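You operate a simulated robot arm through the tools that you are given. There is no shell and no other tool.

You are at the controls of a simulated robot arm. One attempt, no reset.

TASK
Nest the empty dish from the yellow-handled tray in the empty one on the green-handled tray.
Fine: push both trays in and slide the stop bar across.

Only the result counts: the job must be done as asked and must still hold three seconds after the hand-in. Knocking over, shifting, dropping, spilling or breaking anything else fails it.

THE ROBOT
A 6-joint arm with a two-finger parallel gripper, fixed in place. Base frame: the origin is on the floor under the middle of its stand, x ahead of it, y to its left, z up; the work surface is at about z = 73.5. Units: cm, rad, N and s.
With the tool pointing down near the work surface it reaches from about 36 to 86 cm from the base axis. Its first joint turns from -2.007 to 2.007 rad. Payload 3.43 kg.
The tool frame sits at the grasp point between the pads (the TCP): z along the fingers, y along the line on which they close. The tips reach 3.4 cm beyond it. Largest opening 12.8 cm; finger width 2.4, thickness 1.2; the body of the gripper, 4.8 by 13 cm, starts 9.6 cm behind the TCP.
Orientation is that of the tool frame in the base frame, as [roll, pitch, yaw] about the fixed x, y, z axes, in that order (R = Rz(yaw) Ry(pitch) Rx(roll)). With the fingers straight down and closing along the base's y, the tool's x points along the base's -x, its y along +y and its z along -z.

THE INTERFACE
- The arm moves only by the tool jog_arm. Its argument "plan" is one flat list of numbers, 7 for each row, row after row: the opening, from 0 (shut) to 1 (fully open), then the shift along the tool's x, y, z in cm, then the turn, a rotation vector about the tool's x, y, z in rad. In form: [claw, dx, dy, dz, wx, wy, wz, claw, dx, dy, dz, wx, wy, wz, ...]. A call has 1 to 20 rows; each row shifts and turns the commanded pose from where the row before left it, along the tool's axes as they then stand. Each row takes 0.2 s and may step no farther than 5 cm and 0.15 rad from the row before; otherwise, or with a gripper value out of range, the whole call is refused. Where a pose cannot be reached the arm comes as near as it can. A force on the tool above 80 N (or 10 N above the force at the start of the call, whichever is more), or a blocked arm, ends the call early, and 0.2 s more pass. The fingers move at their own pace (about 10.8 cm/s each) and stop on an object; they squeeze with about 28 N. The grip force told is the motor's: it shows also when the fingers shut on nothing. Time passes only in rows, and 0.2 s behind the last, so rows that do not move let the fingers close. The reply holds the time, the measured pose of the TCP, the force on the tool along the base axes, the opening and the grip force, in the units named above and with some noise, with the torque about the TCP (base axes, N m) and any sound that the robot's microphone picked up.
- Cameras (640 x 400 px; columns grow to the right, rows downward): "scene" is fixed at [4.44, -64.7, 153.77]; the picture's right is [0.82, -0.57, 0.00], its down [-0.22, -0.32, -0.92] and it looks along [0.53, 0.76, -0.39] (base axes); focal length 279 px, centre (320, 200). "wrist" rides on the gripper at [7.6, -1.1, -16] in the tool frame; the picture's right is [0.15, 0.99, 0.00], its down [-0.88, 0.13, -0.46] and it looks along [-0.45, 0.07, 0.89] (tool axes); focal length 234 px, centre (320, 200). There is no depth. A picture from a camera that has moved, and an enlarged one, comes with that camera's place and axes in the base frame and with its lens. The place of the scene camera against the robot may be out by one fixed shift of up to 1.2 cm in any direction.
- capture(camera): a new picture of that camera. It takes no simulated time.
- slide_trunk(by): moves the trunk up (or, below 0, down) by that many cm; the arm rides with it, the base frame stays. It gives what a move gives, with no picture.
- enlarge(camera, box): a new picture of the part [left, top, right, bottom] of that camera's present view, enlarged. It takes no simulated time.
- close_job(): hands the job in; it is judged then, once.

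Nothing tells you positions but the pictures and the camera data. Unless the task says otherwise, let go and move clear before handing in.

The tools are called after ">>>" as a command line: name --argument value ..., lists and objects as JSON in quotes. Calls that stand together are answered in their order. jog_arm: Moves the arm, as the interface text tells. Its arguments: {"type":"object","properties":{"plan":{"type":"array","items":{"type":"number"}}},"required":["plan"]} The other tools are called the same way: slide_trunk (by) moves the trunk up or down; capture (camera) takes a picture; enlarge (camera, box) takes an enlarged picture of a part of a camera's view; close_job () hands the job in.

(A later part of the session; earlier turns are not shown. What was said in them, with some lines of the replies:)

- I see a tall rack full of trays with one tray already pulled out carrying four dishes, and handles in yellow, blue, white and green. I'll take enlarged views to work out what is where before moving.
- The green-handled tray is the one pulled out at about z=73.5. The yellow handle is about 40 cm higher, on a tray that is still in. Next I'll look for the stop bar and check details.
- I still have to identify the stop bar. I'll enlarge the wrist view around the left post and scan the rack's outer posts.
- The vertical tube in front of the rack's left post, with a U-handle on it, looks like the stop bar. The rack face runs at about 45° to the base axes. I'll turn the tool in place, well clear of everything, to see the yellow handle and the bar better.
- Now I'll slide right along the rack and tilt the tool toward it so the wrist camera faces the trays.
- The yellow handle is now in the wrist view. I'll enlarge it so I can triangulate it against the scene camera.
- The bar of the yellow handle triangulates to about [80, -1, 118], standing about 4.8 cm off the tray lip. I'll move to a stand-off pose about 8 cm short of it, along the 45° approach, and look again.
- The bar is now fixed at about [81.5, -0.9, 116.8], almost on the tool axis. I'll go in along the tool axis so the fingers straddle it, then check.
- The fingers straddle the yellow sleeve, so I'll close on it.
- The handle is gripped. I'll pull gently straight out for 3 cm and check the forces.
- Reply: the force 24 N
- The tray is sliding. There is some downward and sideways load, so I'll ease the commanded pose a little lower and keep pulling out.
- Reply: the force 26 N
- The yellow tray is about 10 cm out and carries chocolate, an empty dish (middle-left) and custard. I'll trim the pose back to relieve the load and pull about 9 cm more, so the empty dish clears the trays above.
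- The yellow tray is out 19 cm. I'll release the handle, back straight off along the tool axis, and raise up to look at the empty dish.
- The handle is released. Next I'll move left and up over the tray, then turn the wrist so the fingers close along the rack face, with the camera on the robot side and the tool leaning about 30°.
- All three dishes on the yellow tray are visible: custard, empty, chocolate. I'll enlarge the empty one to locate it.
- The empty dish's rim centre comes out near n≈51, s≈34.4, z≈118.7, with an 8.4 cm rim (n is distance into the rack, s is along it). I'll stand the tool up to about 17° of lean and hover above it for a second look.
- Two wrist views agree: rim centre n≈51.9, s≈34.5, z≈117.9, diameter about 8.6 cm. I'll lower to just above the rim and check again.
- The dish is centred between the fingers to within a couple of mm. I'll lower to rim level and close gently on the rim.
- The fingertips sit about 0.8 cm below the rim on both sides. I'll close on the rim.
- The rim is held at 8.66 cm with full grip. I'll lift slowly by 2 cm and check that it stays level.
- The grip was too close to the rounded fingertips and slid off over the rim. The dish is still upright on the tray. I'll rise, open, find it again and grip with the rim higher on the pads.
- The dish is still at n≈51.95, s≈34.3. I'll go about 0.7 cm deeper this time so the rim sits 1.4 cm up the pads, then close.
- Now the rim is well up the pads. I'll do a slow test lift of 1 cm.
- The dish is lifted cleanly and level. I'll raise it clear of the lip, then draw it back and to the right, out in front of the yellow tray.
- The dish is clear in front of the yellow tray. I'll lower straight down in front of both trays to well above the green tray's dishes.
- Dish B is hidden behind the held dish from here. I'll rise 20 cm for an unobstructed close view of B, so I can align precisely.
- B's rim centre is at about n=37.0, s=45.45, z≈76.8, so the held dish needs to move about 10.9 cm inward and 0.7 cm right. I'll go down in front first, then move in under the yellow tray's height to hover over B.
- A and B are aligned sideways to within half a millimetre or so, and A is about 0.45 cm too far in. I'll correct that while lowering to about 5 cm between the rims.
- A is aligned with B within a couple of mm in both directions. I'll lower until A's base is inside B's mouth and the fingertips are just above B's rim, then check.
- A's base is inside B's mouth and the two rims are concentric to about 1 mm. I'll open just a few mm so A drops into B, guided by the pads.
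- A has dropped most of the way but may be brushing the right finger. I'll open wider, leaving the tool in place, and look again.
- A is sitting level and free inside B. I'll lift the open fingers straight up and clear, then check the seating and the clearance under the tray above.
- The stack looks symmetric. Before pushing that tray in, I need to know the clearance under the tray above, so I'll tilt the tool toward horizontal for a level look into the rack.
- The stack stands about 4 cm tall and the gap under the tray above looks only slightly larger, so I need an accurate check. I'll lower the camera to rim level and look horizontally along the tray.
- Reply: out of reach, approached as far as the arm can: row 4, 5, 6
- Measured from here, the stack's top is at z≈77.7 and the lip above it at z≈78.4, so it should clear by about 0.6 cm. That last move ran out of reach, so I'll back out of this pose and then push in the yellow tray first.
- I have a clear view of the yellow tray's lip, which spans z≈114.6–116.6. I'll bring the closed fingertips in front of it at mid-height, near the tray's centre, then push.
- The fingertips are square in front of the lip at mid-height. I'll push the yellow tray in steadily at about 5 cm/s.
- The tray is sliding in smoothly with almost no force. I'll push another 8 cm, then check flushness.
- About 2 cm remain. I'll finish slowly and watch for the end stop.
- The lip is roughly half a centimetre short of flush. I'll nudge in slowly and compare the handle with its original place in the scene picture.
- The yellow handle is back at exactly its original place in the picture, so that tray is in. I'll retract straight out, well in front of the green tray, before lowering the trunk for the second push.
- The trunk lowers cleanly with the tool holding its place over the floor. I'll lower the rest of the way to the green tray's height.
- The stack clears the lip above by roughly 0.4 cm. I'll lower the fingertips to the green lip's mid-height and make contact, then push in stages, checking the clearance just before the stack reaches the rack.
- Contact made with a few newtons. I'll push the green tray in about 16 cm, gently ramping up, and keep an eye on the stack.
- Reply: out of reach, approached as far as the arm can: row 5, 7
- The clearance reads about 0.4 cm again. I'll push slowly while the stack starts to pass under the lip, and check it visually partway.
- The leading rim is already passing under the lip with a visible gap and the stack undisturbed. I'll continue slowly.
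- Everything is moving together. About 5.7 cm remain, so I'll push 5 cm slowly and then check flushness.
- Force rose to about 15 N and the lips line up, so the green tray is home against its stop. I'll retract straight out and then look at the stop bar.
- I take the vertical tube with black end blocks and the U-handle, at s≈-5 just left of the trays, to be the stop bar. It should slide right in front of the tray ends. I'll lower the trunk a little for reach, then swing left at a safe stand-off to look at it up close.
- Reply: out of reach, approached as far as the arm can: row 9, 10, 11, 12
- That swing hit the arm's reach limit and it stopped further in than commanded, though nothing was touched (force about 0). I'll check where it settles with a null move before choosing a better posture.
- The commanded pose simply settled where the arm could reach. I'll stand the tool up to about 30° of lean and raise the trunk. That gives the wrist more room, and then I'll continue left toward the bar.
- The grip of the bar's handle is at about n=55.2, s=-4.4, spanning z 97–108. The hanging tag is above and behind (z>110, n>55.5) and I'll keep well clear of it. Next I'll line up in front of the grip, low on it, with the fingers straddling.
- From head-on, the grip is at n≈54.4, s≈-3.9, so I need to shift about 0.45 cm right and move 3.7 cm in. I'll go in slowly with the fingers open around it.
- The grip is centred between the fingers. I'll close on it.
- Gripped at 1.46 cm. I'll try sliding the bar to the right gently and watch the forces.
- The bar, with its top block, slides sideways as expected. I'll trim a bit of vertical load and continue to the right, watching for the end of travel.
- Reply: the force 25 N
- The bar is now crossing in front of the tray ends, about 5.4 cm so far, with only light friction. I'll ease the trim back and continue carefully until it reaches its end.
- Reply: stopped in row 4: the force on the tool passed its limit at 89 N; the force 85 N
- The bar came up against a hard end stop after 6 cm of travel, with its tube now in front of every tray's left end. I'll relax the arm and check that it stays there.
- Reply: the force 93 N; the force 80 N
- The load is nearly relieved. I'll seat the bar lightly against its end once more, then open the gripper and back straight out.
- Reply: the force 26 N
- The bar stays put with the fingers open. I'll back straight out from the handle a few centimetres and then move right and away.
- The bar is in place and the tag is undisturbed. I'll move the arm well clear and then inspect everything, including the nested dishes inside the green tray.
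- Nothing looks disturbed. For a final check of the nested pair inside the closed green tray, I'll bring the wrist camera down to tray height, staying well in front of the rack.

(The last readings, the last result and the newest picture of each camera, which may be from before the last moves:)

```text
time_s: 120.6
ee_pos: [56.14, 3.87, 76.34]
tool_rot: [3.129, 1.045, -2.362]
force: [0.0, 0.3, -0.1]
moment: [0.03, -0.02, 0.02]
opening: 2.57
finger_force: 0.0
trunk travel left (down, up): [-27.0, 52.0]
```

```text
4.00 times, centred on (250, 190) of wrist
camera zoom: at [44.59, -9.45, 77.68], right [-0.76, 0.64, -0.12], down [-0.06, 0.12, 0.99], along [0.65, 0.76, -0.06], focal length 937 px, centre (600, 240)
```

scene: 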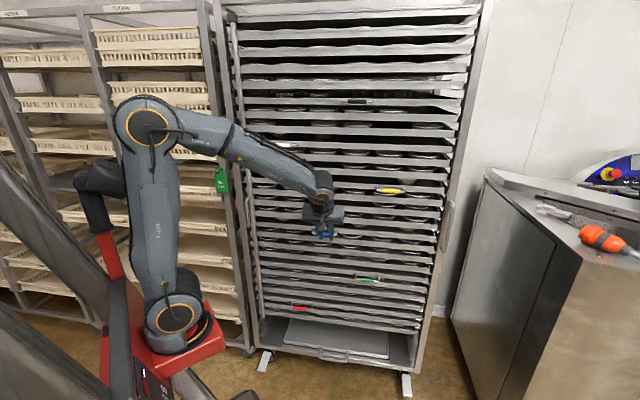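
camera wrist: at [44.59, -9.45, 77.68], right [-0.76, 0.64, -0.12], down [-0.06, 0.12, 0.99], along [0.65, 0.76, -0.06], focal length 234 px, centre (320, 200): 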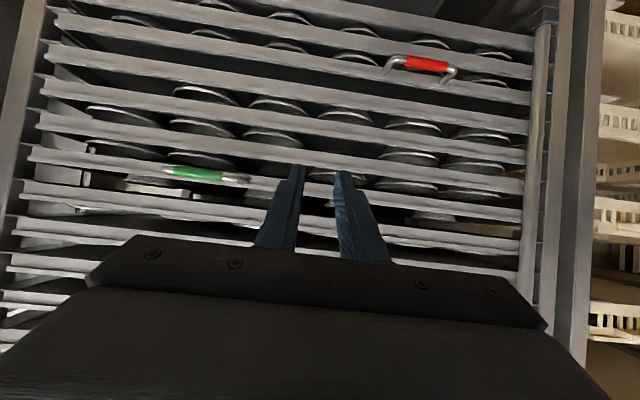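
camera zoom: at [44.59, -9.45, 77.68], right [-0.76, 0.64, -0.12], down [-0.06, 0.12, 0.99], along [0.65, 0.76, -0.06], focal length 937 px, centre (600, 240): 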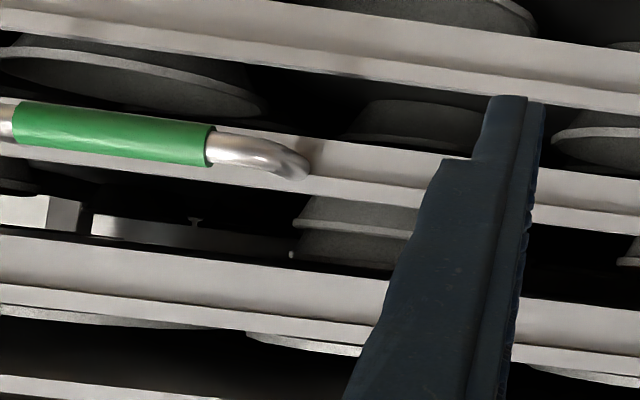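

The nested pair is intact inside the closed green tray, both trays are flush, and the stop bar stands across their ends. I'll back the arm off a little further, take a last look and hand in.

>>> jog_arm --plan '[0.2, 1.0, 0, -1.73, 0, 0, 0, 0.2, 1.5, 0, -2.6, 0, 0, 0, 0.2, 1.5, 0, -2.6, 0, 0, 0, 0.2, 0, 0, 0, 0, 0, 0]'

>>> capture --camera "scene"

>>> enlarge --camera "scene" --box '[200, 100, 470, 360]'

>>> enlarge --camera "wrist" --box '[80, 100, 480, 260]'

```text
time_s: 121.6
ee_pos: [51.6, -2.68, 76.91]
tool_rot: [3.126, 1.045, -2.361]
force: [0.1, 0.2, 0.8]
moment: [0.02, 0.03, 0.02]
opening: 2.57
finger_force: 0.1
out of reach, approached as far as the arm can: row 1, 2, 3
trunk travel left (down, up): [-27.0, 52.0]
```

```text
taken
```

scene: 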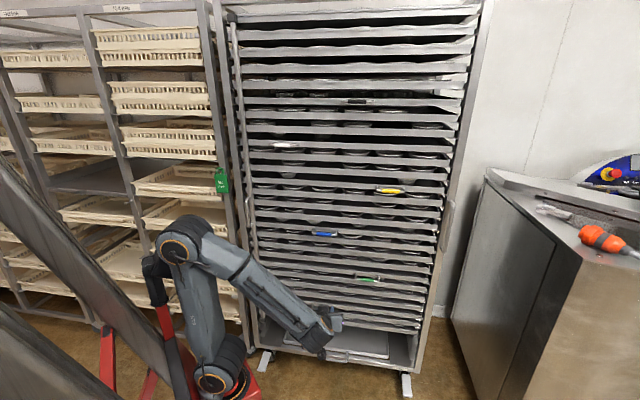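

```text
1.54 times, centred on (335, 230) of scene
camera zoom: at [4.44, -64.7, 153.77], right [0.82, -0.57, 0.0], down [-0.22, -0.32, -0.92], along [0.53, 0.76, -0.39], focal length 430 px, centre (297, 154)
```

zoom: 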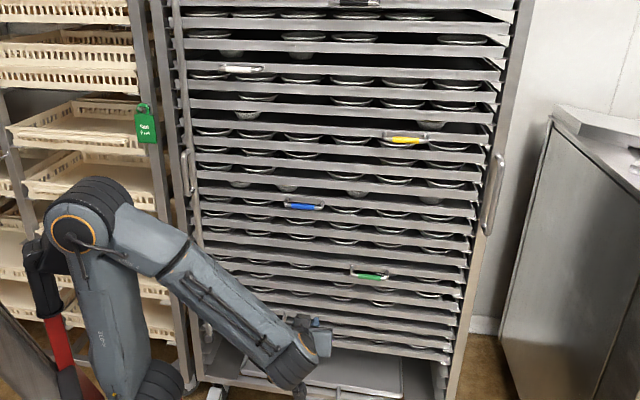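

```text
1.60 times, centred on (280, 180) of wrist
camera zoom: at [40.13, -16.01, 78.39], right [-0.76, 0.64, -0.12], down [-0.05, 0.12, 0.99], along [0.65, 0.76, -0.06], focal length 375 px, centre (384, 232)
```

zoom: 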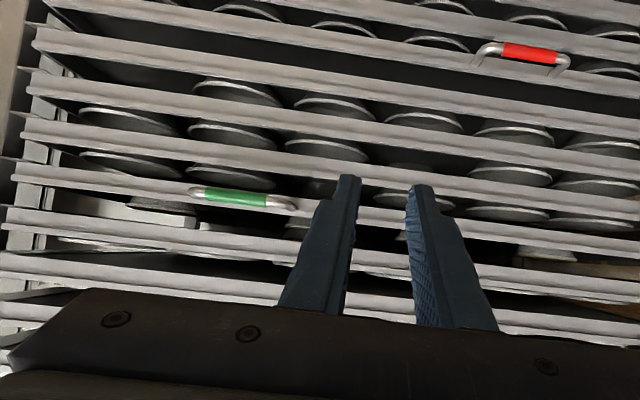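

Both trays are in and flush, the stop bar stands across the tray ends, the dishes are nested, and the arm is clear with the gripper empty. I'm handing the job in.

>>> close_job

```text
The job is handed in.
```

I finished the job and handed it in. The empty dish from the yellow-handled tray now sits in the empty one on the green-handled tray, and both trays are pushed in. The stop bar is slid across the tray ends.

- **Nesting:** my first grip on the dish slipped off the rim, but the dish stayed upright on the tray. The second grip held, and I released it just above the lower dish so it dropped the last bit into place. It sits level, with its rim about 1.5 cm above the lower one.
- **Green tray:** the nested pair passed under the tray above with about 0.4 cm to spare. I checked through the gap afterwards and it is still nested.
- **Yellow tray:** I pushed it until its handle matched its starting position in the scene picture. I did not feel a hard end stop there, as I did with the green tray.
- **Stop bar:** it slid about 6 cm to a hard stop and stayed there when I let go. I took the vertical tube with the U-handle at the left of the rack to be the stop bar, as nothing was labelled.

In the pictures I saw nothing else knocked over or spilled, and the "Nut free" tag is still on its peg. The arm finished clear of the rack with the gripper empty.
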